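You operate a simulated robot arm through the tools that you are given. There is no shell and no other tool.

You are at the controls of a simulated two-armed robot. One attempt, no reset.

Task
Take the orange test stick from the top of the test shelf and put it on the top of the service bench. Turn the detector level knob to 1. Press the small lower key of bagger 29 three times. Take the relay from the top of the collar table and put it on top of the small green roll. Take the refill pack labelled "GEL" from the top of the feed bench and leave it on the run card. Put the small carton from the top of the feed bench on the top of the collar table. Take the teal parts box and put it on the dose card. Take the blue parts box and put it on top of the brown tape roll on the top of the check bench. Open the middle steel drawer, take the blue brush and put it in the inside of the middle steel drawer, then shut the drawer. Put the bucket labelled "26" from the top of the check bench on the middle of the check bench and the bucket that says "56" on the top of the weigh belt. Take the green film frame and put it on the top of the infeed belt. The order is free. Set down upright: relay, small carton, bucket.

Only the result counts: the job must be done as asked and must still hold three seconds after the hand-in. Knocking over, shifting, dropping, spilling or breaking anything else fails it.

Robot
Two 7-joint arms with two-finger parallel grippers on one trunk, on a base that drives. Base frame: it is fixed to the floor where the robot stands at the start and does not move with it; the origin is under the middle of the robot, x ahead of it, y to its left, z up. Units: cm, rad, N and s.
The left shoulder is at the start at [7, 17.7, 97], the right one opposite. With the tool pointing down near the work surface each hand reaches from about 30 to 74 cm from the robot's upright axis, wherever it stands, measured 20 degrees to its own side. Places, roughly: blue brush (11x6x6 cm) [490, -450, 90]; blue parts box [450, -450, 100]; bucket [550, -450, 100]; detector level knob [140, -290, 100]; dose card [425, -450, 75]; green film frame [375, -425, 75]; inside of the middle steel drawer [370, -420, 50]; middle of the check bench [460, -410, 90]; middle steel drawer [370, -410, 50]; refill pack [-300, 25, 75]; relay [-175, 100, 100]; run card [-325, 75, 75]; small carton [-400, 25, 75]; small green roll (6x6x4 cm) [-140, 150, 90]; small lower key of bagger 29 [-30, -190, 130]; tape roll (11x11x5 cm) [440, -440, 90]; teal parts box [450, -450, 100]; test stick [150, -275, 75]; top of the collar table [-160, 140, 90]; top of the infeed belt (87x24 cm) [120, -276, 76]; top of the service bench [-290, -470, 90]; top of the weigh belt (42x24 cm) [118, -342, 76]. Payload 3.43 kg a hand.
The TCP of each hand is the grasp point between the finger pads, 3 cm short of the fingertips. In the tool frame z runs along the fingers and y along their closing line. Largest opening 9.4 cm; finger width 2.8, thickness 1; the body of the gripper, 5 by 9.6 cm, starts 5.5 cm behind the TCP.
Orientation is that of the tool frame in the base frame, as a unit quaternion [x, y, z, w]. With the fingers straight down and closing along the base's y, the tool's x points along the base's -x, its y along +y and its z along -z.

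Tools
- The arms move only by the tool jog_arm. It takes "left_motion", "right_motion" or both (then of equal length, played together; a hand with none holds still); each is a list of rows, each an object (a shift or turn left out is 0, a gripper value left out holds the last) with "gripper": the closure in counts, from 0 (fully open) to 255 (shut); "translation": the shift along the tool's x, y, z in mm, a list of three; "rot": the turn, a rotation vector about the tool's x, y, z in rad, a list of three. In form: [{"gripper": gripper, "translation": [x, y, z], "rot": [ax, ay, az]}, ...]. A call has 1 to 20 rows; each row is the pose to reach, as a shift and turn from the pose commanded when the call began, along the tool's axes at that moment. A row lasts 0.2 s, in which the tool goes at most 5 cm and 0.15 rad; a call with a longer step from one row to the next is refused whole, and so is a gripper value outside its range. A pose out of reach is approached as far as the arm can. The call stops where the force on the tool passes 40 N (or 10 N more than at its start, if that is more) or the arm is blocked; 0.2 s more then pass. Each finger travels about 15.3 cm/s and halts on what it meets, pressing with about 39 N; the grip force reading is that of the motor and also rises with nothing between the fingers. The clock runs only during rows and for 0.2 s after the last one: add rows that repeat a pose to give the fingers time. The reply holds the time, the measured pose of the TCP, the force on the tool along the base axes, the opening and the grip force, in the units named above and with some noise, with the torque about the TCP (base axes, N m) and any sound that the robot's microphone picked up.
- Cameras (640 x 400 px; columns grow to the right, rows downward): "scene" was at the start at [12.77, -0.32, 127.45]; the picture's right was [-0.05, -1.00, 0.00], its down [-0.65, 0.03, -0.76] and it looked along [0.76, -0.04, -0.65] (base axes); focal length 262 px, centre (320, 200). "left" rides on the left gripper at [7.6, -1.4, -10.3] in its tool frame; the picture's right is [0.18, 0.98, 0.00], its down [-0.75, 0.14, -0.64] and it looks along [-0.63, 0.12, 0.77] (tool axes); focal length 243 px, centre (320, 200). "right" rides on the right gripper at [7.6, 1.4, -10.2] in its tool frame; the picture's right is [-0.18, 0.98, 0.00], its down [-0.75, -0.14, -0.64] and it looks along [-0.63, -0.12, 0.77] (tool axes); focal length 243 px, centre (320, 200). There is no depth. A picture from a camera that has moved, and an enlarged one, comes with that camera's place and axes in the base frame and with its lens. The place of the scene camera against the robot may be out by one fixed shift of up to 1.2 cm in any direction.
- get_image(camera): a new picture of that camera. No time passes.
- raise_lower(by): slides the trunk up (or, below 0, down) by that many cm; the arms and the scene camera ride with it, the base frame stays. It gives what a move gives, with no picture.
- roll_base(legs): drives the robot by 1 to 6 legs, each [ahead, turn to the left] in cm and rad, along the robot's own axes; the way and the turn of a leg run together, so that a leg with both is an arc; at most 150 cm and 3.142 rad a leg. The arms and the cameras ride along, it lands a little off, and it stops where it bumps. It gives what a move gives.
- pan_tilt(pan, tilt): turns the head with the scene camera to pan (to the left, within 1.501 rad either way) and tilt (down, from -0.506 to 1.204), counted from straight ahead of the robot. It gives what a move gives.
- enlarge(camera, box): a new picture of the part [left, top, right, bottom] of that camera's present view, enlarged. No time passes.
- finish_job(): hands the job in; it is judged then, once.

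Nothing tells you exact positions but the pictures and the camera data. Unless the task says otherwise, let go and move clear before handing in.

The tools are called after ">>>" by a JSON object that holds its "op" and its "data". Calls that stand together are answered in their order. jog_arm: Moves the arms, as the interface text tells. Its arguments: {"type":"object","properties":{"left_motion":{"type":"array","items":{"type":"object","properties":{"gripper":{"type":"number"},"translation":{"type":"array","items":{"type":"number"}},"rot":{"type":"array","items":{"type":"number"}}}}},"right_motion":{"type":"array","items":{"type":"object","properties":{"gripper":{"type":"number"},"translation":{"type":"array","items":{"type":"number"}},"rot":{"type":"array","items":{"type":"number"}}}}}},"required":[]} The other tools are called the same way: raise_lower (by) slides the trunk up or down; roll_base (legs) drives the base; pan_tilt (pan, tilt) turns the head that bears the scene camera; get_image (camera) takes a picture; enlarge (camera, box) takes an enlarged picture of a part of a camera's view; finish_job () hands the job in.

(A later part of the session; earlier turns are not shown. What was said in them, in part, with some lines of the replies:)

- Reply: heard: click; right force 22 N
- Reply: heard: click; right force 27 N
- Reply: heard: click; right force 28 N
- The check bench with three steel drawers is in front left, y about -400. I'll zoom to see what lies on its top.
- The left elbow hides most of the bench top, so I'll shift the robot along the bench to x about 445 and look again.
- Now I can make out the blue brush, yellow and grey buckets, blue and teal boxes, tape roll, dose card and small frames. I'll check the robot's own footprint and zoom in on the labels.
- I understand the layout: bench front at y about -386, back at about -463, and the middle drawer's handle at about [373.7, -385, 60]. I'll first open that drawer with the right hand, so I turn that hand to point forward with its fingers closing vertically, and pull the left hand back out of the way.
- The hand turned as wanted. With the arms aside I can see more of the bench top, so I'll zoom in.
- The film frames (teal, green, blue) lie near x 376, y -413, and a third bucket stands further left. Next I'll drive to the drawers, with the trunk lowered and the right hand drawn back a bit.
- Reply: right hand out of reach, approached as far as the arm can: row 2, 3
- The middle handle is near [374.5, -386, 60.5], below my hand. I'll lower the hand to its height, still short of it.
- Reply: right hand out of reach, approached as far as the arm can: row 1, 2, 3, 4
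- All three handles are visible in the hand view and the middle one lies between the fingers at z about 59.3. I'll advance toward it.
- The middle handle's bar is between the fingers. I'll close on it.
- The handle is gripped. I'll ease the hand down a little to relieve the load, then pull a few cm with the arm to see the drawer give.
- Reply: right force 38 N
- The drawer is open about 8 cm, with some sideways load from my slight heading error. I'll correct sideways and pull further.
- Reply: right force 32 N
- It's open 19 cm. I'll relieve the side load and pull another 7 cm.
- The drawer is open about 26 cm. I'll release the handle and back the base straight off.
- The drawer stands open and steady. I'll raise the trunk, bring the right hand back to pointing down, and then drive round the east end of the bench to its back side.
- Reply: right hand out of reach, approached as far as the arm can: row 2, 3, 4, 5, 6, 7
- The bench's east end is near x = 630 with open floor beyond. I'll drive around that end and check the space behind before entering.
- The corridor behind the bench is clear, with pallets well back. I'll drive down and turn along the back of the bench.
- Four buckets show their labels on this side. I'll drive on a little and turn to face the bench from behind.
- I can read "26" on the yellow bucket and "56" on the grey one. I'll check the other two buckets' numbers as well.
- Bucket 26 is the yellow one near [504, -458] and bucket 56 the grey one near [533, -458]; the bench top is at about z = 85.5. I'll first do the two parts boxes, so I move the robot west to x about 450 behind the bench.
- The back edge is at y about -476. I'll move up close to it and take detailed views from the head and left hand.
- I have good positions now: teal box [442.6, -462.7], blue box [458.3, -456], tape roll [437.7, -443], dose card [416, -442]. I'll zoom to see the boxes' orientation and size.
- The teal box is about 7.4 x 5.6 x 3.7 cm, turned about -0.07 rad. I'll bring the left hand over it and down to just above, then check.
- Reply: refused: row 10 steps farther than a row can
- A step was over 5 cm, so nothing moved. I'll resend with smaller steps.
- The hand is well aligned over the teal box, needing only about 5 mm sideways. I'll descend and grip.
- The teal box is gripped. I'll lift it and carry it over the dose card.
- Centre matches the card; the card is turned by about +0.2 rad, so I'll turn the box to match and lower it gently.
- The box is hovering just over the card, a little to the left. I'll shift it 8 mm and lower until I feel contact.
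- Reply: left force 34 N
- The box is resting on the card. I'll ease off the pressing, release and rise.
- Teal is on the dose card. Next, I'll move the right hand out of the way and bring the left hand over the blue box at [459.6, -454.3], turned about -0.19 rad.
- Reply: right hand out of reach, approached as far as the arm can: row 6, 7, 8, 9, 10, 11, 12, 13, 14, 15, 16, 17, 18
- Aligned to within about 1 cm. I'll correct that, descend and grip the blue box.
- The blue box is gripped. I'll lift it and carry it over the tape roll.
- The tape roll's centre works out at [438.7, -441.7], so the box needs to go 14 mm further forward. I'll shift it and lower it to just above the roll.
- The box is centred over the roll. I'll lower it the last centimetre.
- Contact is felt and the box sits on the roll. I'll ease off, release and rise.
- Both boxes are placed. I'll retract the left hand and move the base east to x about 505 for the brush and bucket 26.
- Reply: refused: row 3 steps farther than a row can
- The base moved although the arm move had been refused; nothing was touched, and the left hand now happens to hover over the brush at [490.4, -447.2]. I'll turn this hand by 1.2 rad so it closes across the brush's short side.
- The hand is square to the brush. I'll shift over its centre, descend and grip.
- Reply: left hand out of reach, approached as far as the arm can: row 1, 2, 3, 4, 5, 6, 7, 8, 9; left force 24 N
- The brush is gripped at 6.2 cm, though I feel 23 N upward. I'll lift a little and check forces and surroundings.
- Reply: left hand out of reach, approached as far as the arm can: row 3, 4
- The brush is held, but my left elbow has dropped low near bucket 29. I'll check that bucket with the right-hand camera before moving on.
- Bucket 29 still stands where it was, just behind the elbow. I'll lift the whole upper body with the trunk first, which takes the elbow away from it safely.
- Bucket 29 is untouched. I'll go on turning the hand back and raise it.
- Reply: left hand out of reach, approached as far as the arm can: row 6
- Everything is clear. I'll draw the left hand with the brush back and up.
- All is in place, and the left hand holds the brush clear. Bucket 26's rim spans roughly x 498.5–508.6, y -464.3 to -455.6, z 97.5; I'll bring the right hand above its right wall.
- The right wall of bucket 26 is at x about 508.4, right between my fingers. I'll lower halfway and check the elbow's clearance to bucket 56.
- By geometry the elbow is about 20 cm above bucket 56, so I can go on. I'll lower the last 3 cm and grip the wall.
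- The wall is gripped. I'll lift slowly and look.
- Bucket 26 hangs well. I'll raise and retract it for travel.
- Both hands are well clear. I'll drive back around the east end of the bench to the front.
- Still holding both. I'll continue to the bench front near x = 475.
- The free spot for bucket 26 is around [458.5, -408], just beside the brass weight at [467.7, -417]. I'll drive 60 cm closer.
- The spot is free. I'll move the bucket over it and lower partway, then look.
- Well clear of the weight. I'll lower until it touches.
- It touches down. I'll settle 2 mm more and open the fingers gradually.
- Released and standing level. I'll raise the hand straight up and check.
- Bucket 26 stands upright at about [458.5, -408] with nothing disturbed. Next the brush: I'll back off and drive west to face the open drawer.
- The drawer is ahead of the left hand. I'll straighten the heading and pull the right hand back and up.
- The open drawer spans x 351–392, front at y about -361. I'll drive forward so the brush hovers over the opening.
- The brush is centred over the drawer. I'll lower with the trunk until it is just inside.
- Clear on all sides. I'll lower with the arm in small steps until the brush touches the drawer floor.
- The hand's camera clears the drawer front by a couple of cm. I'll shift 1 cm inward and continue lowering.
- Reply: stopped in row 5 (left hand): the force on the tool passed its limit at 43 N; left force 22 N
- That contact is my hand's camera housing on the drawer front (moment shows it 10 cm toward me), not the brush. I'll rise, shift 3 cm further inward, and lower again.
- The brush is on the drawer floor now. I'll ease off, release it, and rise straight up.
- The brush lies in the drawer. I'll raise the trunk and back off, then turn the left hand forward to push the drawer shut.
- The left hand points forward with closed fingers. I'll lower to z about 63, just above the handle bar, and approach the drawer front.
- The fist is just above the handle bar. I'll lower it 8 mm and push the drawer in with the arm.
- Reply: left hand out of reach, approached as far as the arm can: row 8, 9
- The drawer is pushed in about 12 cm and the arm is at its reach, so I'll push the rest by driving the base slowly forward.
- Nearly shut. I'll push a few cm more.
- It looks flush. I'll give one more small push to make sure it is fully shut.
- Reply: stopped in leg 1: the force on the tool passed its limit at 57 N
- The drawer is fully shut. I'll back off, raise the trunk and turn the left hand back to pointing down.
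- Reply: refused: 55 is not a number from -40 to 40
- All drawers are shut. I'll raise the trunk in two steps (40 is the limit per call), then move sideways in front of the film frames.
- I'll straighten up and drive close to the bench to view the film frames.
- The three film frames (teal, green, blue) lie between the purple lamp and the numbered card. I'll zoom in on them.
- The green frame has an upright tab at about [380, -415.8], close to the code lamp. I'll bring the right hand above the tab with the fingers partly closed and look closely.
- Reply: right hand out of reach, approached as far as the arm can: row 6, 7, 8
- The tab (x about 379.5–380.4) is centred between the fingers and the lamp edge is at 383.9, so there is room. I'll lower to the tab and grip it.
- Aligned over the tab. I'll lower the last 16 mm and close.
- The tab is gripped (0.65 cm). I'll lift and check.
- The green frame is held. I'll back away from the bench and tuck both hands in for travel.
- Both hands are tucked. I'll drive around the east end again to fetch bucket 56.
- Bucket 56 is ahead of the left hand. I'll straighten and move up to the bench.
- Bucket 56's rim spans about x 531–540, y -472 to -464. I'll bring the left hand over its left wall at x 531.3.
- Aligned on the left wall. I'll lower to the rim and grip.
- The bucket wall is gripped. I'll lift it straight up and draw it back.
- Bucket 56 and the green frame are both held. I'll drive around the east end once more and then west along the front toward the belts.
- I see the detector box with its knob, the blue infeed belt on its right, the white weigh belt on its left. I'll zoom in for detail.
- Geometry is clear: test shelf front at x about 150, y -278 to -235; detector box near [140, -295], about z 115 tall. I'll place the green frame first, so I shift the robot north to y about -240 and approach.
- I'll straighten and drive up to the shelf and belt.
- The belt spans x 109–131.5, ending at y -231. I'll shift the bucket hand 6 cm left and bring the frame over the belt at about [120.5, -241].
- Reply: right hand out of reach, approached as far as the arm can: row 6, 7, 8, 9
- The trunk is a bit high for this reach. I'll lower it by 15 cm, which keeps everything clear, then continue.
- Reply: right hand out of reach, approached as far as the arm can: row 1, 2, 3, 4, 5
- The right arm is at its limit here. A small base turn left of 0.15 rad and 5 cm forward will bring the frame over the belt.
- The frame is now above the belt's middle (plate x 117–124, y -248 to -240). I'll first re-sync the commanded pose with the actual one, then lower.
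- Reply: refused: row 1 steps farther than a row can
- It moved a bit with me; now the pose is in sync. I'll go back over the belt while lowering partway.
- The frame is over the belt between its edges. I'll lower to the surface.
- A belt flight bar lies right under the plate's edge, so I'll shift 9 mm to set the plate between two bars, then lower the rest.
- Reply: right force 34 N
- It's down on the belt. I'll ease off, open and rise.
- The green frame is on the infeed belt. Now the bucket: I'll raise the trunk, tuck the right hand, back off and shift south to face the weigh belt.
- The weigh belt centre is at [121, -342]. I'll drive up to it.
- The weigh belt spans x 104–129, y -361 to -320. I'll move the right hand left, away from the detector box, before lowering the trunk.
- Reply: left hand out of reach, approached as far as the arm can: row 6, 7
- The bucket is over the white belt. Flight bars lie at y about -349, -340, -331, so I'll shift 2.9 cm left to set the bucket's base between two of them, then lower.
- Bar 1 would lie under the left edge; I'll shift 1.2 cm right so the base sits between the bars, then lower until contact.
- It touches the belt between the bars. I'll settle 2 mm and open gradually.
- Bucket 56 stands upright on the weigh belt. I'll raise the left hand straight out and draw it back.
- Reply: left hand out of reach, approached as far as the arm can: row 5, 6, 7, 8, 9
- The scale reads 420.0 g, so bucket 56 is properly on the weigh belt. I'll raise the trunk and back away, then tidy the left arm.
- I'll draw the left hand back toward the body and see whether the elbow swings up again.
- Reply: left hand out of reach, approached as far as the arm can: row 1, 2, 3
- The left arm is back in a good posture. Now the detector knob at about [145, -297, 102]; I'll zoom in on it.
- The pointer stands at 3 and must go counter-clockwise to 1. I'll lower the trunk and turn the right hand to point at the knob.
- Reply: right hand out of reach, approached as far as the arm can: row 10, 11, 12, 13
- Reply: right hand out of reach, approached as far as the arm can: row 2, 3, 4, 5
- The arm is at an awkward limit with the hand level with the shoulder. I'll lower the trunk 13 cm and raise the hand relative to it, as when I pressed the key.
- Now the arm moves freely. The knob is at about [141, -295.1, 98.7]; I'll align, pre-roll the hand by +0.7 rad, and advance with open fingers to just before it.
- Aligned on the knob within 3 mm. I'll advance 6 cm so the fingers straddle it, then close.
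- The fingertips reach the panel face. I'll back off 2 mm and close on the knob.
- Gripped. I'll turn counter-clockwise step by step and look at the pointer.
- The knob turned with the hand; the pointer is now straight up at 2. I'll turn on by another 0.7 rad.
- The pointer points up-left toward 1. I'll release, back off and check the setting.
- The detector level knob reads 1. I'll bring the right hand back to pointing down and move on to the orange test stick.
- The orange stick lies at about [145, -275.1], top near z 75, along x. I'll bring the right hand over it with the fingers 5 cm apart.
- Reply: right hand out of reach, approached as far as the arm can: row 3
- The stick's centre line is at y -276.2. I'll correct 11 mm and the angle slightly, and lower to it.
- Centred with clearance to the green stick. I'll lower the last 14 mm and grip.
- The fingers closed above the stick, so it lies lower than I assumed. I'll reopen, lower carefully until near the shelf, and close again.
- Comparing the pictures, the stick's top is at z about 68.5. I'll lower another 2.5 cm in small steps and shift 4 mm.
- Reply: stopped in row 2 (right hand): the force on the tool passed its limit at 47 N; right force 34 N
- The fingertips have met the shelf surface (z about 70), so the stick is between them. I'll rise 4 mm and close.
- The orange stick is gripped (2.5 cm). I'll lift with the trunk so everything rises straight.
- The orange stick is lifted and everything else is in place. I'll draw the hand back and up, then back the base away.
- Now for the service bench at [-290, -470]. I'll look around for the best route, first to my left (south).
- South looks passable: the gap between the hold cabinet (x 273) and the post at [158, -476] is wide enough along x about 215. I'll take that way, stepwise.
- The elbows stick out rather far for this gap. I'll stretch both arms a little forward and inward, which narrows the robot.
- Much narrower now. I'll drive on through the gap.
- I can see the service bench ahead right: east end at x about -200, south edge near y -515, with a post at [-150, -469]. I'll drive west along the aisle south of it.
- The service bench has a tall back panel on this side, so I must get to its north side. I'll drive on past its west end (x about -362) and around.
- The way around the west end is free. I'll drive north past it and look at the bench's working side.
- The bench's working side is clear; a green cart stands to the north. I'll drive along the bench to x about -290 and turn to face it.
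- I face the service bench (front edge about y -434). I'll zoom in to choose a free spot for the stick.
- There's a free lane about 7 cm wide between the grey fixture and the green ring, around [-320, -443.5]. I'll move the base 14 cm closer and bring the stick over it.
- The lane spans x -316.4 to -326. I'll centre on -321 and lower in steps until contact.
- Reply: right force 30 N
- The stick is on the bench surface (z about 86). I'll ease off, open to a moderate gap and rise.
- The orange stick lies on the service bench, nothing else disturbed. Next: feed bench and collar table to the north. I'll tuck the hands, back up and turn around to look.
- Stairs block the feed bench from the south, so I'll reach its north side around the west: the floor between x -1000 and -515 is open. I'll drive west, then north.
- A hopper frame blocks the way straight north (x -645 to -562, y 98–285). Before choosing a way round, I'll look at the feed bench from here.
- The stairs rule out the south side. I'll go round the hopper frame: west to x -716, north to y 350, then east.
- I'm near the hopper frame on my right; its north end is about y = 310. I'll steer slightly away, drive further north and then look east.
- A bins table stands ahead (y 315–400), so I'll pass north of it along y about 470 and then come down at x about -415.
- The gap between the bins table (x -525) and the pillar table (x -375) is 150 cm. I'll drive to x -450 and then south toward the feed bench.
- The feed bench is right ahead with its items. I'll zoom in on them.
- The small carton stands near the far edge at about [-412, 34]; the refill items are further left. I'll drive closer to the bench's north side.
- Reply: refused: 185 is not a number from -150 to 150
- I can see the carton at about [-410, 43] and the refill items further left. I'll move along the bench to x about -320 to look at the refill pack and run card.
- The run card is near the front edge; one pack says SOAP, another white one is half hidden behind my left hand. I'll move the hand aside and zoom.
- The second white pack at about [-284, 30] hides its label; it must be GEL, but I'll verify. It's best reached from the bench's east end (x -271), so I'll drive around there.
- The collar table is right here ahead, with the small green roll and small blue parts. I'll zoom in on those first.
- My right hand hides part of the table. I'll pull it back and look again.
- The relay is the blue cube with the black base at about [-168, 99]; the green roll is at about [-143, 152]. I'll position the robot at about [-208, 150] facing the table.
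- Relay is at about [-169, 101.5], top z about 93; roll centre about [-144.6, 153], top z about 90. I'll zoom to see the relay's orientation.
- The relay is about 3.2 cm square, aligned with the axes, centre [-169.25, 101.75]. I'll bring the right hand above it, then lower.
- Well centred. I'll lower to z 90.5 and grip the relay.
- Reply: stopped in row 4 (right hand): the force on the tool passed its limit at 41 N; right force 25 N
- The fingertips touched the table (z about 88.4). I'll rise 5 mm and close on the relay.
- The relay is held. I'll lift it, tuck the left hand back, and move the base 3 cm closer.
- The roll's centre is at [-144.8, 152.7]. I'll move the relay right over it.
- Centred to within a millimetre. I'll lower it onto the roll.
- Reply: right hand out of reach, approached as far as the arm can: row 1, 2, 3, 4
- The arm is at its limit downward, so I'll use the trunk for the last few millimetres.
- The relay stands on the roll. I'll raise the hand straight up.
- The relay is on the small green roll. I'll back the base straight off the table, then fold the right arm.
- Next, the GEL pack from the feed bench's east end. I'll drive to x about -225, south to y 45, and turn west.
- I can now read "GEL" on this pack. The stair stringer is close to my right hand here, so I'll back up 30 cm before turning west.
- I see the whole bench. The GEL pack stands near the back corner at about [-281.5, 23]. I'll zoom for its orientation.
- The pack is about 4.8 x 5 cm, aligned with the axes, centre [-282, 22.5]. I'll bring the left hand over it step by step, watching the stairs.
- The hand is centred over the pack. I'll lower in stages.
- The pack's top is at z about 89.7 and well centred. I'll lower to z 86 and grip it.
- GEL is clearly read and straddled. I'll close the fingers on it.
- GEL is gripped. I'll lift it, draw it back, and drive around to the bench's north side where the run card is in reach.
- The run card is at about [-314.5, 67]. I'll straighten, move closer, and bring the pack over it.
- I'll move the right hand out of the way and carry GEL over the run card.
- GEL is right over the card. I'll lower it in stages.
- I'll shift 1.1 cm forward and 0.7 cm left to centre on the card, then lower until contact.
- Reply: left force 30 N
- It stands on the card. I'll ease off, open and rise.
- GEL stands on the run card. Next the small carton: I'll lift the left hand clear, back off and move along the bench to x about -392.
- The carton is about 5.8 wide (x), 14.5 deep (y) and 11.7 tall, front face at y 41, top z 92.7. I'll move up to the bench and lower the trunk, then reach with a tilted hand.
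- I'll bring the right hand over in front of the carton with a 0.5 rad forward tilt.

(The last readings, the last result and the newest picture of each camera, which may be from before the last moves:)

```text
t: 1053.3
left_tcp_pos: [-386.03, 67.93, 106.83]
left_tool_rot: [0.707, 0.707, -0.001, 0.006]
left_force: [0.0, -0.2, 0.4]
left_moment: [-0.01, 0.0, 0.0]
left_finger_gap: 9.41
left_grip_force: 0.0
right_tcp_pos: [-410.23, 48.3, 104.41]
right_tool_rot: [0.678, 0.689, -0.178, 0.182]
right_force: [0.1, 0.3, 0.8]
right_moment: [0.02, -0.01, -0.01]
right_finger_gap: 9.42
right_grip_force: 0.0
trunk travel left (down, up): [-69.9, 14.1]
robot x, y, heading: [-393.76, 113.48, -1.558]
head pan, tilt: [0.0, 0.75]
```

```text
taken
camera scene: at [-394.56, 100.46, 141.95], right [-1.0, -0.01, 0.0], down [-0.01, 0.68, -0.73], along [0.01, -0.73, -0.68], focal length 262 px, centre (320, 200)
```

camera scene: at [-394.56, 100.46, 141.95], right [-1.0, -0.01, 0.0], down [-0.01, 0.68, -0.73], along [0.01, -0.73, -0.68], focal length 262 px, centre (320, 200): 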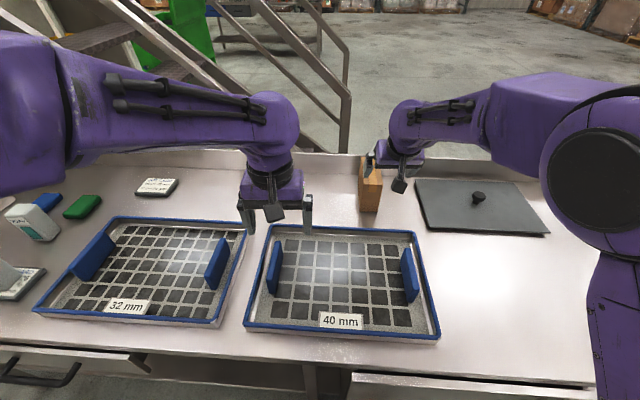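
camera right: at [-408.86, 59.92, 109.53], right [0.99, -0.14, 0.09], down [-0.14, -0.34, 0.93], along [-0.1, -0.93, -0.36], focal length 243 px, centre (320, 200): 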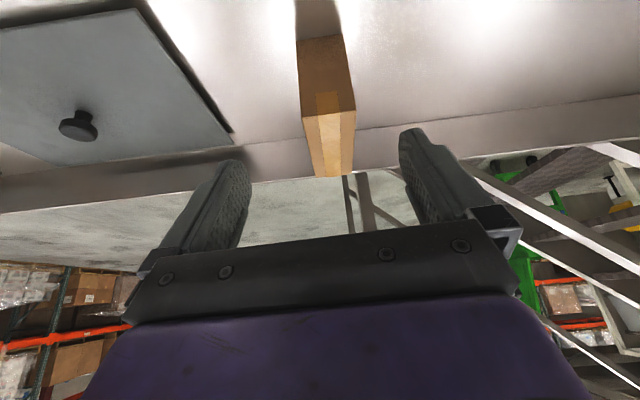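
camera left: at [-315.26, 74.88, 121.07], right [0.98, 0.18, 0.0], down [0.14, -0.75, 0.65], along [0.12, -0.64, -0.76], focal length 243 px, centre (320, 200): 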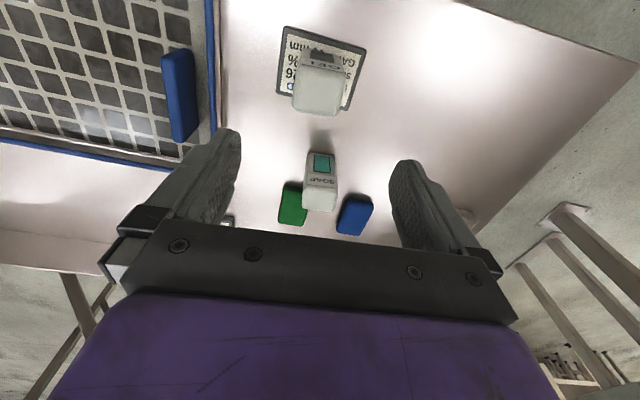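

Carton centre line is at x -409.1, front y 39.3, top z 92.1. I'll advance along the finger direction toward it, with a 1.1 cm sideways correction.

>>> {"op": "jog_arm", "data": {"right_motion": [{"translation": [-5, 11, 30]}, {"translation": [-10, 11, 70]}, {"translation": [-15, 11, 105]}, {"translation": [-20, 11, 135]}]}}

>>> {"op": "get_image", "data": {"camera": "right"}}

>>> {"op": "get_image", "data": {"camera": "scene"}}

```text
t: 1054.3
left_tcp_pos: [-386.09, 67.68, 106.69]
left_tool_rot: [0.707, 0.707, 0.001, 0.005]
left_force: [-0.2, -0.5, -0.8]
left_moment: [0.02, 0.03, -0.01]
left_finger_gap: 9.41
left_grip_force: 0.0
right_tcp_pos: [-408.83, 39.83, 93.79]
right_tool_rot: [0.679, 0.689, -0.178, 0.181]
right_force: [1.2, 0.5, -0.2]
right_moment: [-0.02, 0.0, 0.02]
right_finger_gap: 9.4
right_grip_force: 0.0
trunk travel left (down, up): [-69.9, 14.1]
robot x, y, heading: [-394.06, 113.58, -1.56]
head pan, tilt: [0.0, 0.75]
```

```text
taken
camera right: at [-407.46, 51.32, 98.86], right [0.99, -0.15, 0.09], down [-0.14, -0.34, 0.93], along [-0.1, -0.93, -0.36], focal length 243 px, centre (320, 200)
```

right: 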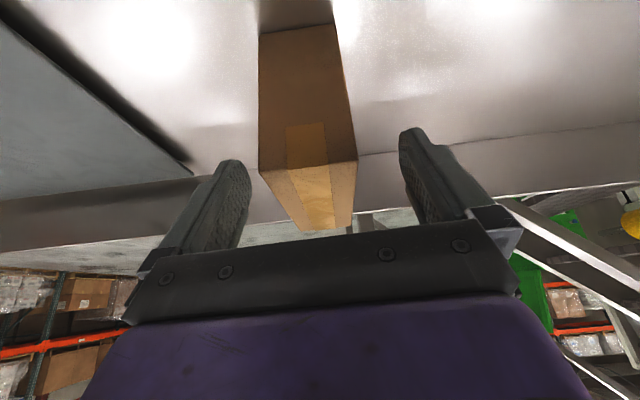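

```text
taken
camera scene: at [-394.53, 100.2, 141.93], right [-1.0, -0.01, 0.0], down [-0.01, 0.68, -0.73], along [0.01, -0.73, -0.68], focal length 262 px, centre (320, 200)
```

scene: 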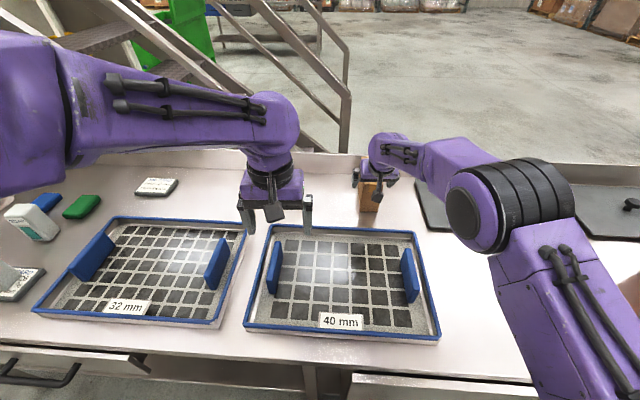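

Good. I'll advance the last 5.7 cm and grip.

>>> {"op": "jog_arm", "data": {"right_motion": [{"translation": [0, -3, 20]}, {"translation": [0, -3, 40]}, {"translation": [0, -3, 52]}, {"translation": [0, -3, 57]}]}}

>>> {"op": "get_image", "data": {"camera": "right"}}

```text
t: 1055.3
left_tcp_pos: [-386.03, 67.77, 106.7]
left_tool_rot: [0.707, 0.708, 0.0, 0.005]
left_force: [0.4, 0.1, 0.3]
left_moment: [-0.03, 0.02, 0.02]
left_finger_gap: 9.43
left_grip_force: 0.0
right_tcp_pos: [-409.14, 37.14, 88.55]
right_tool_rot: [0.679, 0.689, -0.179, 0.18]
right_force: [0.2, 0.3, -0.1]
right_moment: [-0.02, -0.01, -0.03]
right_finger_gap: 9.39
right_grip_force: 0.1
trunk travel left (down, up): [-69.9, 14.1]
robot x, y, heading: [-393.84, 113.67, -1.561]
head pan, tilt: [0.0, 0.75]
```

```text
taken
camera right: at [-407.91, 48.62, 93.75], right [0.99, -0.14, 0.09], down [-0.14, -0.34, 0.93], along [-0.1, -0.93, -0.36], focal length 243 px, centre (320, 200)
```

right: 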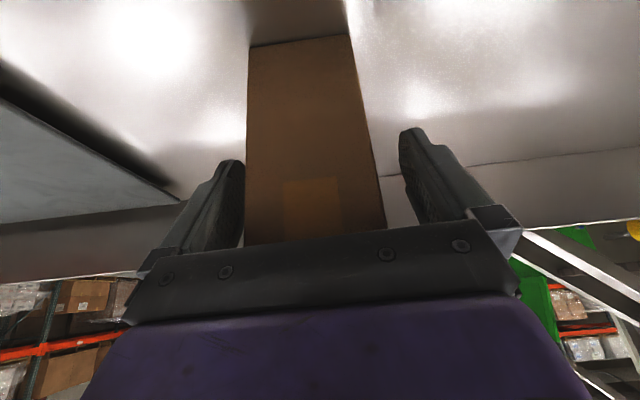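

>>> {"op": "jog_arm", "data": {"right_motion": [{"translation": [0, -4, 0]}, {"translation": [0, -4, 0], "gripper": 60}, {"translation": [0, -4, 0], "gripper": 255}, {"translation": [0, -4, 0], "gripper": 255}, {"translation": [0, -4, 0], "gripper": 255}]}}

>>> {"op": "get_image", "data": {"camera": "right"}}

```text
t: 1056.5
left_tcp_pos: [-385.98, 67.77, 106.78]
left_tool_rot: [0.707, 0.707, -0.001, 0.005]
left_force: [0.0, 0.0, 0.1]
left_moment: [0.0, -0.02, -0.01]
left_finger_gap: 9.4
left_grip_force: 0.1
right_tcp_pos: [-409.71, 37.16, 88.44]
right_tool_rot: [0.678, 0.69, -0.178, 0.181]
right_force: [-0.8, -0.4, 0.4]
right_moment: [-0.09, 0.2, -0.14]
right_finger_gap: 6.54
right_grip_force: 39.7
trunk travel left (down, up): [-69.9, 14.1]
robot x, y, heading: [-394.06, 113.53, -1.562]
head pan, tilt: [0.0, 0.75]
```

```text
taken
camera right: at [-408.36, 48.61, 93.72], right [0.99, -0.14, 0.09], down [-0.14, -0.34, 0.93], along [-0.1, -0.93, -0.36], focal length 243 px, centre (320, 200)
```

right: 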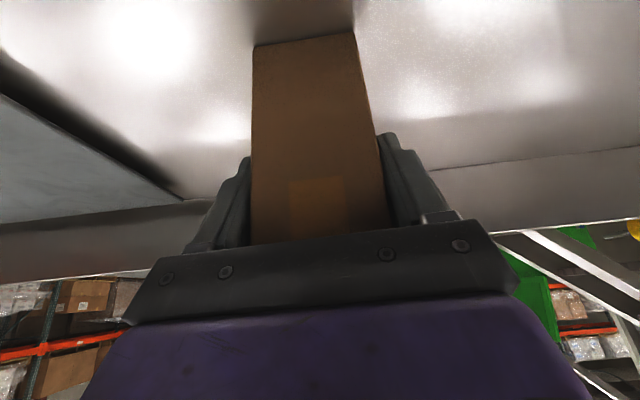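

Gripped at 6.5 cm. I'll lift with the trunk.

>>> {"op": "raise_lower", "data": {"by": 13}}

>>> {"op": "get_image", "data": {"camera": "right"}}

>>> {"op": "get_image", "data": {"camera": "scene"}}

```text
t: 1058.0
left_tcp_pos: [-385.98, 67.87, 119.7]
left_tool_rot: [0.707, 0.708, 0.0, 0.006]
left_force: [-0.6, 0.1, -0.1]
left_moment: [0.0, -0.03, -0.01]
left_finger_gap: 9.41
left_grip_force: 0.0
right_tcp_pos: [-409.53, 36.92, 101.45]
right_tool_rot: [0.679, 0.689, -0.178, 0.18]
right_force: [0.7, 0.5, -3.8]
right_moment: [0.23, 0.02, 0.0]
right_finger_gap: 6.44
right_grip_force: 38.6
trunk travel left (down, up): [-82.9, 1.1]
robot x, y, heading: [-394.06, 113.54, -1.555]
head pan, tilt: [0.0, 0.75]
```

```text
taken
camera right: at [-408.35, 48.52, 106.65], right [0.99, -0.14, 0.09], down [-0.14, -0.34, 0.93], along [-0.1, -0.93, -0.36], focal length 243 px, centre (320, 200)
```

right: 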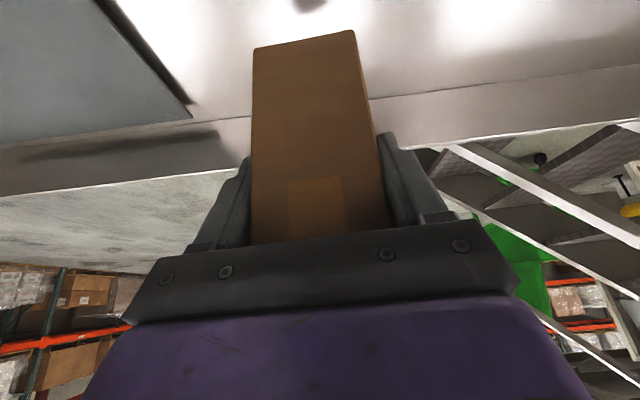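

```text
taken
camera scene: at [-394.54, 100.26, 154.92], right [-1.0, -0.01, 0.0], down [-0.01, 0.68, -0.73], along [0.01, -0.73, -0.68], focal length 262 px, centre (320, 200)
```

scene: 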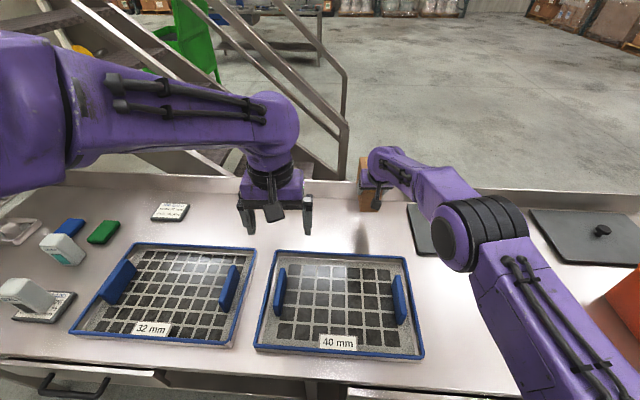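

The carton hangs level. I'll back away from the bench and draw the hand in, keeping its tilt.

>>> {"op": "roll_base", "data": {"legs": [[-38, 0]]}}

>>> {"op": "jog_arm", "data": {"right_motion": [{"translation": [15, 0, -25]}, {"translation": [30, 0, -50]}, {"translation": [45, 0, -75]}, {"translation": [60, 0, -100]}, {"translation": [75, 0, -120]}, {"translation": [90, 0, -140]}, {"translation": [100, 0, -155]}]}}

>>> {"op": "get_image", "data": {"camera": "scene"}}

```text
t: 1060.4
left_tcp_pos: [-386.24, 105.5, 119.63]
left_tool_rot: [0.707, 0.707, 0.0, 0.004]
left_force: [-0.4, 0.1, 0.4]
left_moment: [0.05, -0.03, -0.02]
left_finger_gap: 9.36
left_grip_force: 0.0
right_tcp_pos: [-409.97, 74.73, 101.39]
right_tool_rot: [0.678, 0.69, -0.177, 0.18]
right_force: [0.8, -0.1, -3.4]
right_moment: [0.22, -0.03, 0.02]
right_finger_gap: 6.46
right_grip_force: 39.4
trunk travel left (down, up): [-82.9, 1.1]
robot x, y, heading: [-394.2, 151.38, -1.563]
head pan, tilt: [0.0, 0.75]
```

```text
t: 1062.0
left_tcp_pos: [-386.26, 105.79, 119.74]
left_tool_rot: [0.707, 0.707, -0.001, 0.006]
left_force: [0.0, -0.4, 0.4]
left_moment: [-0.01, -0.03, -0.02]
left_finger_gap: 9.4
left_grip_force: 0.1
right_tcp_pos: [-410.03, 91.14, 110.1]
right_tool_rot: [0.678, 0.69, -0.177, 0.181]
right_force: [-0.3, 0.6, -3.6]
right_moment: [0.18, -0.02, 0.04]
right_finger_gap: 6.41
right_grip_force: 39.0
trunk travel left (down, up): [-82.9, 1.1]
robot x, y, heading: [-393.95, 151.5, -1.562]
head pan, tilt: [0.0, 0.75]
```

```text
taken
camera scene: at [-394.85, 138.27, 154.94], right [-1.0, -0.01, 0.0], down [-0.01, 0.68, -0.73], along [0.01, -0.73, -0.68], focal length 262 px, centre (320, 200)
```

scene: 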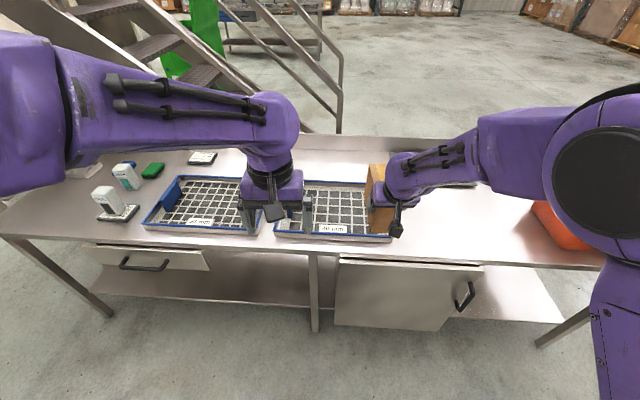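

>>> {"op": "roll_base", "data": {"legs": [[0, 1.562], [150, 0], [4, 0], [0, -1.571], [34, 0], [0, 1.571]]}}

>>> {"op": "pan_tilt", "data": {"pan": -0.3, "tilt": 0.7}}

>>> {"op": "get_image", "data": {"camera": "scene"}}

```text
t: 1083.4
left_tcp_pos: [-195.38, 131.57, 119.68]
left_tool_rot: [-0.028, 1.0, 0.004, 0.005]
left_force: [-0.5, 0.2, 0.7]
left_moment: [-0.05, 0.04, 0.0]
left_finger_gap: 9.39
left_grip_force: 0.1
right_tcp_pos: [-179.53, 108.72, 110.06]
right_tool_rot: [-0.037, 0.967, 0.01, 0.253]
right_force: [0.3, 0.6, -3.9]
right_moment: [-0.02, 0.21, 0.01]
right_finger_gap: 6.45
right_grip_force: 39.1
trunk travel left (down, up): [-82.9, 1.1]
robot x, y, heading: [-240.87, 121.01, 0.066]
head pan, tilt: [0.0, 0.75]
```

```text
t: 1084.2
left_tcp_pos: [-195.47, 131.55, 119.87]
left_tool_rot: [-0.028, 1.0, 0.003, 0.004]
left_force: [-0.1, -0.3, -0.4]
left_moment: [0.01, 0.0, 0.0]
left_finger_gap: 9.39
left_grip_force: 0.0
right_tcp_pos: [-179.56, 108.68, 110.1]
right_tool_rot: [-0.035, 0.966, 0.009, 0.255]
right_force: [0.4, 0.3, -3.1]
right_moment: [0.0, 0.2, -0.01]
right_finger_gap: 6.43
right_grip_force: 38.8
trunk travel left (down, up): [-82.9, 1.1]
robot x, y, heading: [-240.84, 120.84, 0.066]
head pan, tilt: [-0.3, 0.7]
```

```text
taken
camera scene: at [-228.12, 119.49, 155.36], right [-0.23, -0.97, 0.0], down [-0.63, 0.15, -0.76], along [0.74, -0.18, -0.64], focal length 262 px, centre (320, 200)
```

scene: 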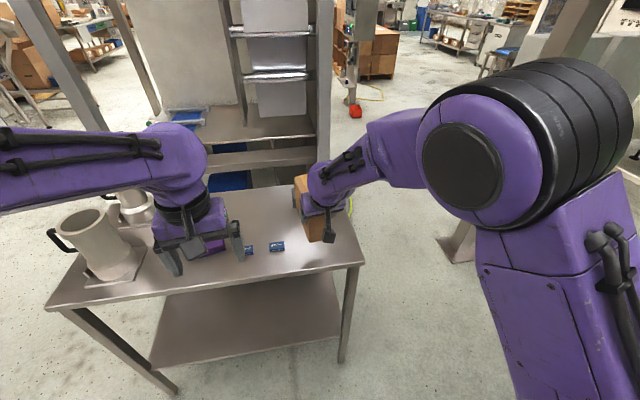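

>>> {"op": "roll_base", "data": {"legs": [[0, -0.066], [16, 0]]}}

>>> {"op": "get_image", "data": {"camera": "scene"}}

>>> {"op": "get_image", "data": {"camera": "left"}}

```text
t: 1086.0
left_tcp_pos: [-179.41, 128.65, 119.91]
left_tool_rot: [0.003, 1.0, 0.003, 0.007]
left_force: [0.7, 0.4, 0.8]
left_moment: [0.03, 0.01, 0.0]
left_finger_gap: 9.42
left_grip_force: 0.0
right_tcp_pos: [-165.02, 104.64, 110.24]
right_tool_rot: [-0.004, 0.967, 0.001, 0.255]
right_force: [-0.8, -0.7, -3.6]
right_moment: [0.01, 0.2, -0.04]
right_finger_gap: 6.44
right_grip_force: 38.9
trunk travel left (down, up): [-82.9, 1.1]
robot x, y, heading: [-224.69, 120.83, -0.001]
head pan, tilt: [-0.3, 0.7]
```

```text
taken
camera scene: at [-212.88, 118.58, 155.4], right [-0.29, -0.96, 0.0], down [-0.61, 0.19, -0.77], along [0.73, -0.22, -0.64], focal length 262 px, centre (320, 200)
```

scene: 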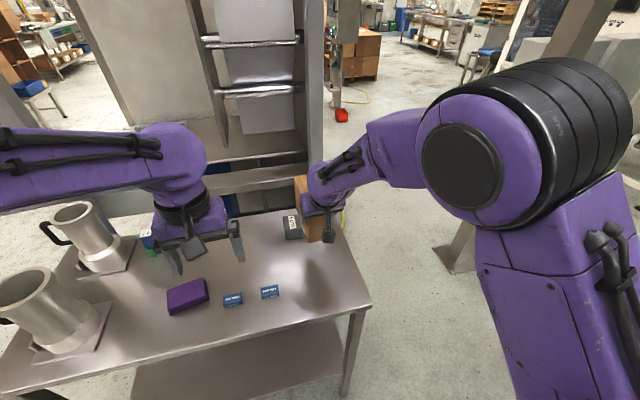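

```text
taken
camera left: at [-187.22, 127.12, 130.0], right [-0.18, 0.98, 0.0], down [0.75, 0.13, 0.65], along [0.64, 0.12, -0.76], focal length 243 px, centre (320, 200)
```

left: 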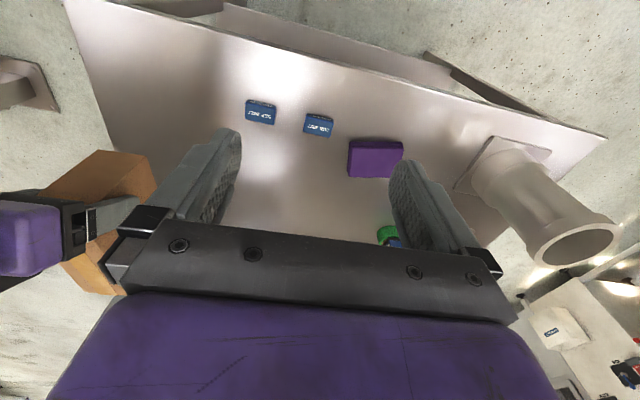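

The free spot is at the table's south end: carton centre at about [-160, 100.5]. I'll shift 4 cm sideways and lower with the trunk.

>>> {"op": "jog_arm", "data": {"right_motion": [{"translation": [0, -20, 0]}, {"translation": [0, -41, 0]}, {"translation": [0, -41, 0]}]}}

>>> {"op": "raise_lower", "data": {"by": -9}}

>>> {"op": "get_image", "data": {"camera": "scene"}}

>>> {"op": "get_image", "data": {"camera": "left"}}

```text
t: 1086.8
left_tcp_pos: [-179.14, 128.69, 119.73]
left_tool_rot: [0.003, 1.0, 0.003, 0.005]
left_force: [0.2, -0.4, 0.0]
left_moment: [-0.02, 0.03, 0.0]
left_finger_gap: 9.38
left_grip_force: 0.0
right_tcp_pos: [-164.63, 100.73, 110.06]
right_tool_rot: [-0.005, 0.967, 0.0, 0.253]
right_force: [0.1, 0.7, -4.1]
right_moment: [-0.02, 0.21, -0.02]
right_finger_gap: 6.42
right_grip_force: 39.3
trunk travel left (down, up): [-82.9, 1.1]
robot x, y, heading: [-225.18, 120.99, -0.002]
head pan, tilt: [-0.3, 0.7]
```

```text
t: 1088.1
left_tcp_pos: [-179.21, 128.76, 110.74]
left_tool_rot: [0.004, 1.0, 0.004, 0.005]
left_force: [-0.7, -0.3, -0.8]
left_moment: [0.02, 0.01, 0.02]
left_finger_gap: 9.42
left_grip_force: 0.1
right_tcp_pos: [-164.75, 100.68, 101.06]
right_tool_rot: [-0.004, 0.967, 0.0, 0.254]
right_force: [0.0, -0.1, -3.8]
right_moment: [-0.01, 0.22, -0.02]
right_finger_gap: 6.41
right_grip_force: 39.4
trunk travel left (down, up): [-73.9, 10.1]
robot x, y, heading: [-224.66, 121.44, 0.004]
head pan, tilt: [-0.3, 0.7]
```

```text
taken
camera scene: at [-212.52, 118.62, 146.36], right [-0.29, -0.96, 0.0], down [-0.62, 0.19, -0.76], along [0.73, -0.22, -0.64], focal length 262 px, centre (320, 200)
```

scene: 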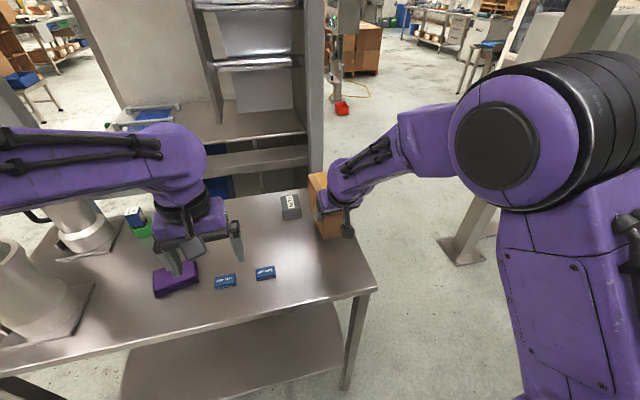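

```text
taken
camera left: at [-186.92, 127.16, 120.9], right [-0.18, 0.98, 0.0], down [0.75, 0.13, 0.65], along [0.64, 0.12, -0.76], focal length 243 px, centre (320, 200)
```

left: 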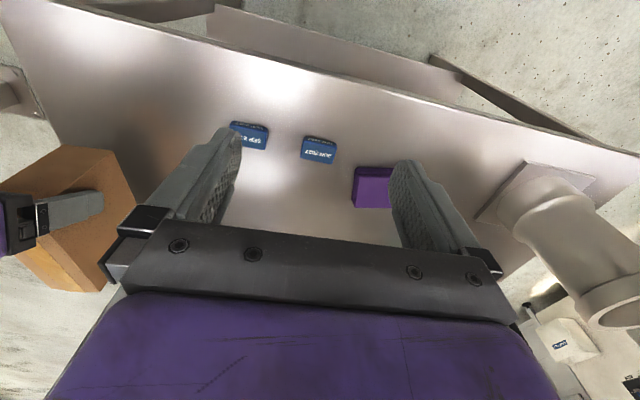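

>>> {"op": "raise_lower", "data": {"by": -4.2}}

>>> {"op": "get_image", "data": {"camera": "left"}}

>>> {"op": "enlarge", "data": {"camera": "scene", "box": [240, 150, 420, 310]}}

```text
t: 1088.9
left_tcp_pos: [-179.35, 128.77, 106.7]
left_tool_rot: [0.003, 1.0, 0.003, 0.006]
left_force: [0.9, 0.6, 0.5]
left_moment: [0.0, 0.0, -0.01]
left_finger_gap: 9.4
left_grip_force: 0.1
right_tcp_pos: [-164.85, 100.62, 97.16]
right_tool_rot: [-0.003, 0.967, 0.001, 0.257]
right_force: [0.6, -0.1, 6.4]
right_moment: [-0.08, -1.3, -0.13]
right_finger_gap: 6.45
right_grip_force: 39.2
trunk travel left (down, up): [-69.7, 14.3]
robot x, y, heading: [-225.17, 120.81, -0.002]
head pan, tilt: [-0.3, 0.7]
```

```text
taken
camera left: at [-187.08, 127.19, 116.77], right [-0.18, 0.98, 0.0], down [0.75, 0.13, 0.65], along [0.64, 0.12, -0.76], focal length 243 px, centre (320, 200)
```

left: 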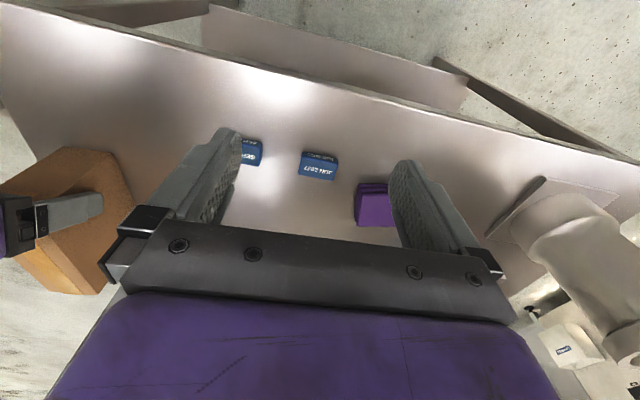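

```text
2.50 times, centred on (330, 230) of scene
camera zoom: at [-212.72, 118.66, 142.2], right [-0.29, -0.96, 0.0], down [-0.61, 0.19, -0.77], along [0.73, -0.23, -0.64], focal length 656 px, centre (295, 125)
```

zoom: 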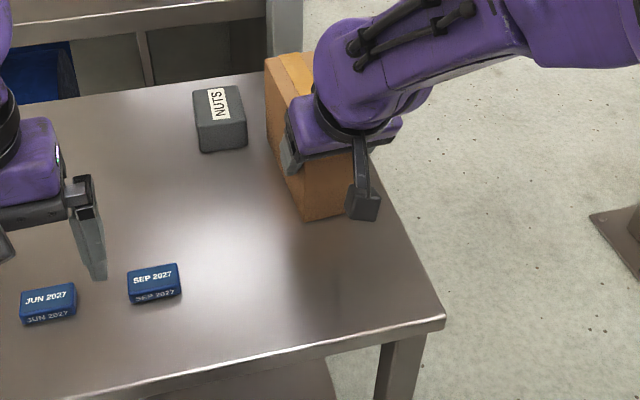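

The far edge has touched first (the carton droops a degree or so). I'll lower a few millimetres more to settle it.

>>> {"op": "raise_lower", "data": {"by": -0.4}}

>>> {"op": "enlarge", "data": {"camera": "scene", "box": [300, 180, 420, 280]}}

```text
t: 1089.5
left_tcp_pos: [-179.43, 128.79, 106.34]
left_tool_rot: [0.003, 1.0, 0.002, 0.006]
left_force: [0.4, -0.3, -0.1]
left_moment: [0.01, 0.0, 0.01]
left_finger_gap: 9.38
left_grip_force: 0.1
right_tcp_pos: [-164.9, 100.74, 97.03]
right_tool_rot: [-0.003, 0.966, 0.001, 0.259]
right_force: [6.2, -3.5, 34.5]
right_moment: [0.05, 0.41, 0.1]
right_finger_gap: 6.42
right_grip_force: 39.4
trunk travel left (down, up): [-69.3, 14.7]
robot x, y, heading: [-224.78, 120.66, 0.001]
head pan, tilt: [-0.3, 0.7]
```

```text
4.00 times, centred on (360, 230) of scene
camera zoom: at [-213.01, 118.73, 141.86], right [-0.29, -0.96, 0.0], down [-0.61, 0.19, -0.77], along [0.73, -0.23, -0.64], focal length 1050 px, centre (160, 80)
```

zoom: 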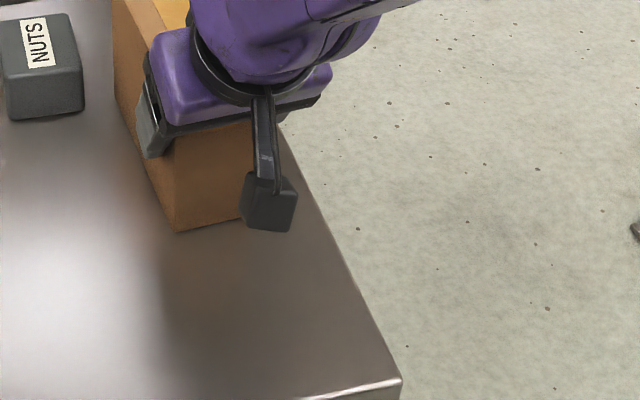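

It now stands flat on the table, about 3 cm inside the edge. I'll relieve the pressure and open the fingers.

>>> {"op": "raise_lower", "data": {"by": 0.3}}

>>> {"op": "jog_arm", "data": {"right_motion": [{"gripper": 60}, {"gripper": 30}, {"gripper": 0}, {"gripper": 0}]}}

>>> {"op": "get_image", "data": {"camera": "right"}}

>>> {"op": "enlarge", "data": {"camera": "scene", "box": [240, 130, 420, 290]}}

```text
t: 1090.0
left_tcp_pos: [-179.48, 128.76, 106.52]
left_tool_rot: [0.004, 1.0, 0.002, 0.005]
left_force: [-0.1, 0.2, 0.3]
left_moment: [0.02, 0.03, 0.0]
left_finger_gap: 9.4
left_grip_force: 0.1
right_tcp_pos: [-164.86, 100.69, 97.01]
right_tool_rot: [-0.004, 0.967, 0.001, 0.257]
right_force: [10.5, -3.5, 27.6]
right_moment: [-0.04, -0.01, -0.06]
right_finger_gap: 6.4
right_grip_force: 38.7
trunk travel left (down, up): [-69.6, 14.4]
robot x, y, heading: [-225.0, 121.17, 0.003]
head pan, tilt: [-0.3, 0.7]
```

```text
t: 1091.0
left_tcp_pos: [-179.32, 128.58, 106.55]
left_tool_rot: [0.004, 1.0, 0.003, 0.005]
left_force: [0.3, 0.1, -0.5]
left_moment: [-0.01, -0.02, 0.02]
left_finger_gap: 9.43
left_grip_force: 0.0
right_tcp_pos: [-164.83, 100.6, 96.65]
right_tool_rot: [-0.004, 0.967, 0.001, 0.254]
right_force: [0.0, 0.0, -0.3]
right_moment: [-0.01, 0.01, -0.02]
right_finger_gap: 9.39
right_grip_force: 0.1
trunk travel left (down, up): [-69.6, 14.4]
robot x, y, heading: [-225.26, 120.72, -0.0]
head pan, tilt: [-0.3, 0.7]
```

```text
taken
camera right: at [-176.47, 101.88, 101.99], right [0.15, 0.98, 0.09], down [0.34, -0.14, 0.93], along [0.93, -0.11, -0.36], focal length 243 px, centre (320, 200)
```

right: 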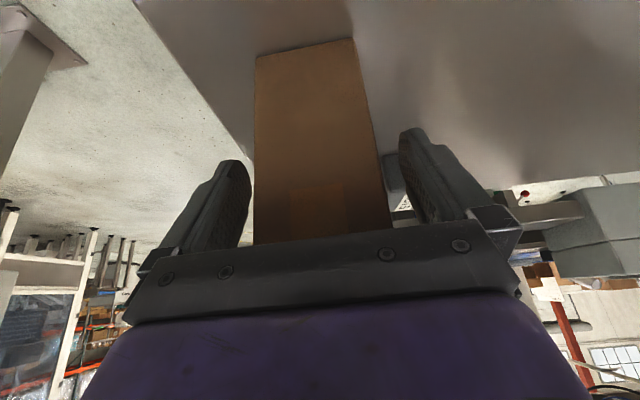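

```text
2.50 times, centred on (330, 210) of scene
camera zoom: at [-212.62, 118.63, 142.07], right [-0.29, -0.96, 0.0], down [-0.62, 0.19, -0.76], along [0.73, -0.23, -0.64], focal length 656 px, centre (295, 175)
```

zoom: 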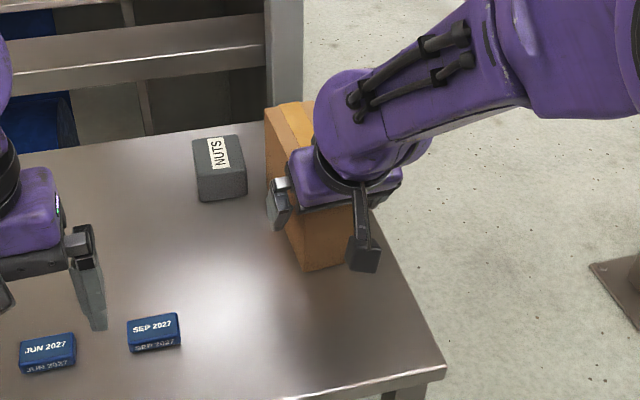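

The carton stands free. I'll withdraw along the finger direction.

>>> {"op": "jog_arm", "data": {"right_motion": [{"translation": [0, 0, -20]}, {"translation": [0, 0, -50]}, {"translation": [0, 0, -90]}, {"translation": [0, 0, -130]}, {"translation": [0, 0, -160]}]}}

>>> {"op": "raise_lower", "data": {"by": 12}}

>>> {"op": "roll_base", "data": {"legs": [[-40, 0]]}}

>>> {"op": "get_image", "data": {"camera": "scene"}}

>>> {"op": "enlarge", "data": {"camera": "scene", "box": [140, 110, 420, 290]}}

```text
t: 1092.2
left_tcp_pos: [-179.28, 128.23, 106.52]
left_tool_rot: [0.005, 1.0, 0.005, 0.005]
left_force: [-0.1, -0.4, 0.2]
left_moment: [0.08, 0.03, 0.0]
left_finger_gap: 9.38
left_grip_force: 0.0
right_tcp_pos: [-172.71, 100.34, 110.71]
right_tool_rot: [-0.005, 0.967, 0.003, 0.254]
right_force: [0.2, -0.5, 0.2]
right_moment: [0.04, 0.0, 0.02]
right_finger_gap: 9.41
right_grip_force: 0.1
right hand out of reach, approached as far as the arm can: row 4
trunk travel left (down, up): [-69.6, 14.4]
robot x, y, heading: [-224.94, 120.88, -0.001]
head pan, tilt: [-0.3, 0.7]
```

```text
t: 1093.7
left_tcp_pos: [-179.21, 128.76, 118.51]
left_tool_rot: [0.003, 1.0, 0.003, 0.004]
left_force: [0.2, 0.1, 0.5]
left_moment: [-0.02, 0.01, 0.01]
left_finger_gap: 9.42
left_grip_force: 0.0
right_tcp_pos: [-172.79, 100.78, 122.66]
right_tool_rot: [-0.004, 0.967, 0.001, 0.253]
right_force: [-0.4, 0.1, -0.1]
right_moment: [-0.01, -0.05, 0.03]
right_finger_gap: 9.4
right_grip_force: 0.1
trunk travel left (down, up): [-81.6, 2.4]
robot x, y, heading: [-225.17, 121.3, -0.001]
head pan, tilt: [-0.3, 0.7]
```

```text
t: 1096.1
left_tcp_pos: [-218.44, 128.6, 118.38]
left_tool_rot: [0.004, 1.0, 0.003, 0.004]
left_force: [-0.4, -0.4, 0.4]
left_moment: [0.03, 0.01, 0.0]
left_finger_gap: 9.43
left_grip_force: 0.1
right_tcp_pos: [-211.94, 100.66, 122.72]
right_tool_rot: [-0.004, 0.967, 0.001, 0.253]
right_force: [0.5, -0.1, 0.1]
right_moment: [-0.04, 0.0, 0.0]
right_finger_gap: 9.39
right_grip_force: 0.1
trunk travel left (down, up): [-81.6, 2.4]
robot x, y, heading: [-264.4, 120.87, 0.006]
head pan, tilt: [-0.3, 0.7]
```

```text
taken
camera scene: at [-251.69, 118.56, 154.05], right [-0.29, -0.96, 0.0], down [-0.62, 0.19, -0.76], along [0.73, -0.23, -0.65], focal length 262 px, centre (320, 200)
```

scene: 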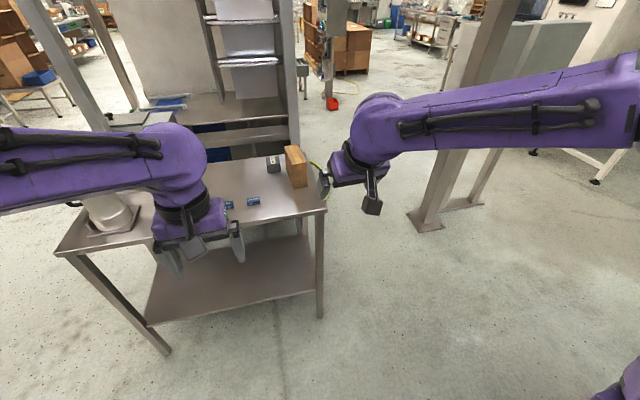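

```text
2.22 times, centred on (280, 200) of scene
camera zoom: at [-251.69, 118.56, 154.05], right [-0.29, -0.96, 0.0], down [-0.62, 0.19, -0.76], along [0.73, -0.23, -0.65], focal length 583 px, centre (409, 200)
```

zoom: 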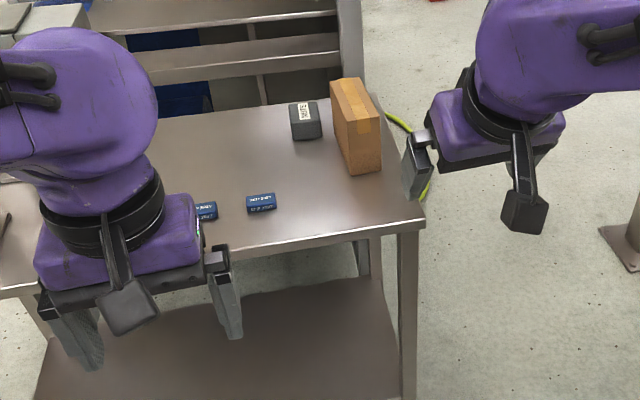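

The carton stands upright on the collar table. As a last check I'll look at the relay on its roll and the GEL pack on the run card.

>>> {"op": "jog_arm", "data": {"left_motion": [{"translation": [20, 30, -10]}, {"translation": [40, 60, -20]}, {"translation": [60, 90, -20]}, {"translation": [70, 130, -20]}, {"translation": [70, 160, -20]}]}}

>>> {"op": "pan_tilt", "data": {"pan": 0.0, "tilt": 0.55}}

>>> {"op": "enlarge", "data": {"camera": "scene", "box": [200, 130, 440, 290]}}

>>> {"op": "pan_tilt", "data": {"pan": -1.5, "tilt": 0.6}}

>>> {"op": "get_image", "data": {"camera": "scene"}}

```text
t: 1097.3
left_tcp_pos: [-225.54, 144.94, 120.54]
left_tool_rot: [0.003, 1.0, 0.002, 0.005]
left_force: [0.2, 0.2, -0.1]
left_moment: [0.0, 0.0, -0.01]
left_finger_gap: 9.4
left_grip_force: 0.1
right_tcp_pos: [-211.98, 101.08, 122.8]
right_tool_rot: [-0.004, 0.967, 0.0, 0.253]
right_force: [0.6, 0.2, -0.5]
right_moment: [0.0, 0.02, -0.04]
right_finger_gap: 9.4
right_grip_force: 0.0
trunk travel left (down, up): [-81.6, 2.4]
robot x, y, heading: [-264.11, 120.84, 0.006]
head pan, tilt: [-0.3, 0.7]
```

```text
t: 1098.1
left_tcp_pos: [-225.54, 144.69, 120.59]
left_tool_rot: [0.004, 1.0, 0.004, 0.004]
left_force: [-0.1, -0.2, 0.0]
left_moment: [0.01, 0.01, 0.0]
left_finger_gap: 9.4
left_grip_force: 0.0
right_tcp_pos: [-211.97, 100.68, 122.72]
right_tool_rot: [-0.004, 0.967, 0.001, 0.253]
right_force: [0.1, 0.7, 1.0]
right_moment: [0.01, 0.0, -0.01]
right_finger_gap: 9.39
right_grip_force: 0.2
trunk travel left (down, up): [-81.6, 2.4]
robot x, y, heading: [-264.46, 120.66, 0.001]
head pan, tilt: [0.0, 0.55]
```

```text
2.50 times, centred on (320, 210) of scene
camera zoom: at [-251.0, 121.02, 155.38], right [0.0, -1.0, 0.0], down [-0.52, 0.0, -0.85], along [0.85, 0.0, -0.52], focal length 656 px, centre (320, 175)
```

zoom: 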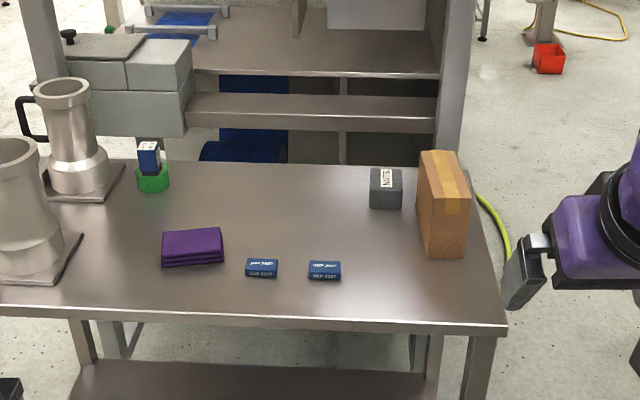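

```text
t: 1099.7
left_tcp_pos: [-225.45, 144.73, 120.64]
left_tool_rot: [0.004, 1.0, 0.004, 0.004]
left_force: [0.8, -0.1, -0.2]
left_moment: [0.0, -0.01, 0.01]
left_finger_gap: 9.41
left_grip_force: 0.1
right_tcp_pos: [-212.01, 100.78, 122.75]
right_tool_rot: [-0.004, 0.967, 0.001, 0.253]
right_force: [0.7, -0.6, -0.2]
right_moment: [0.04, 0.0, -0.01]
right_finger_gap: 9.4
right_grip_force: 0.2
trunk travel left (down, up): [-81.6, 2.4]
robot x, y, heading: [-264.3, 120.75, -0.002]
head pan, tilt: [-1.499, 0.6]
```

```text
taken
camera scene: at [-259.32, 112.27, 154.93], right [-1.0, -0.07, 0.0], down [-0.04, 0.56, -0.83], along [0.06, -0.82, -0.56], focal length 262 px, centre (320, 200)
```

scene: 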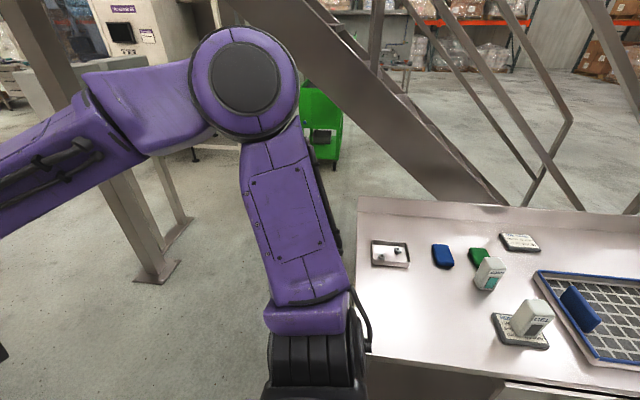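

Relay on its roll, carton on the collar table and GEL on the run card all stand as placed, and both hands are clear. Every item has been done, so I hand in the job.

>>> {"op": "finish_job", "data": {}}

```text
The job is handed in.
```

I've done every item on the list and handed the job in. The result hasn't come back yet.

- **Orange test stick:** it lies flat on the top of the service bench.
- **Detector level knob:** it points to 1.
- **Bagger 29:** I took "small lower key" to mean the small key labelled LOWER. I pressed it three times and heard three clicks.
- **Relay:** it stands on the small green roll on the collar table.
- **GEL pack:** it stands on the run card.
- **Small carton:** it stands upright at the south end of the collar table.
- **Teal box:** it sits on the dose card.
- **Blue box:** it sits on the brown tape roll.
- **Blue brush:** it is inside the middle steel drawer, and the drawer is fully shut.
- **Bucket 26:** it stands upright on the check bench at about [458.5, -408]. That is near the given middle [460, -410], beside a brass weight.
- **Bucket 56:** it stands upright on the weigh belt, and the scale there read 420 g with it on.
- **Green film frame:** it lies on the infeed belt.

I saw nothing else knocked over or moved. Two moments were close:

- **Unplanned base move:** early on, the base drove while an arm was still out over the check bench, because the arm move before it had been refused.
- **Low elbow:** while I took the brush, my left elbow dropped close to the bucket standing beside it. The pictures after each showed everything still in place.

I checked each placement when I made it. At the end I looked again only at the relay, the carton and the GEL pack.
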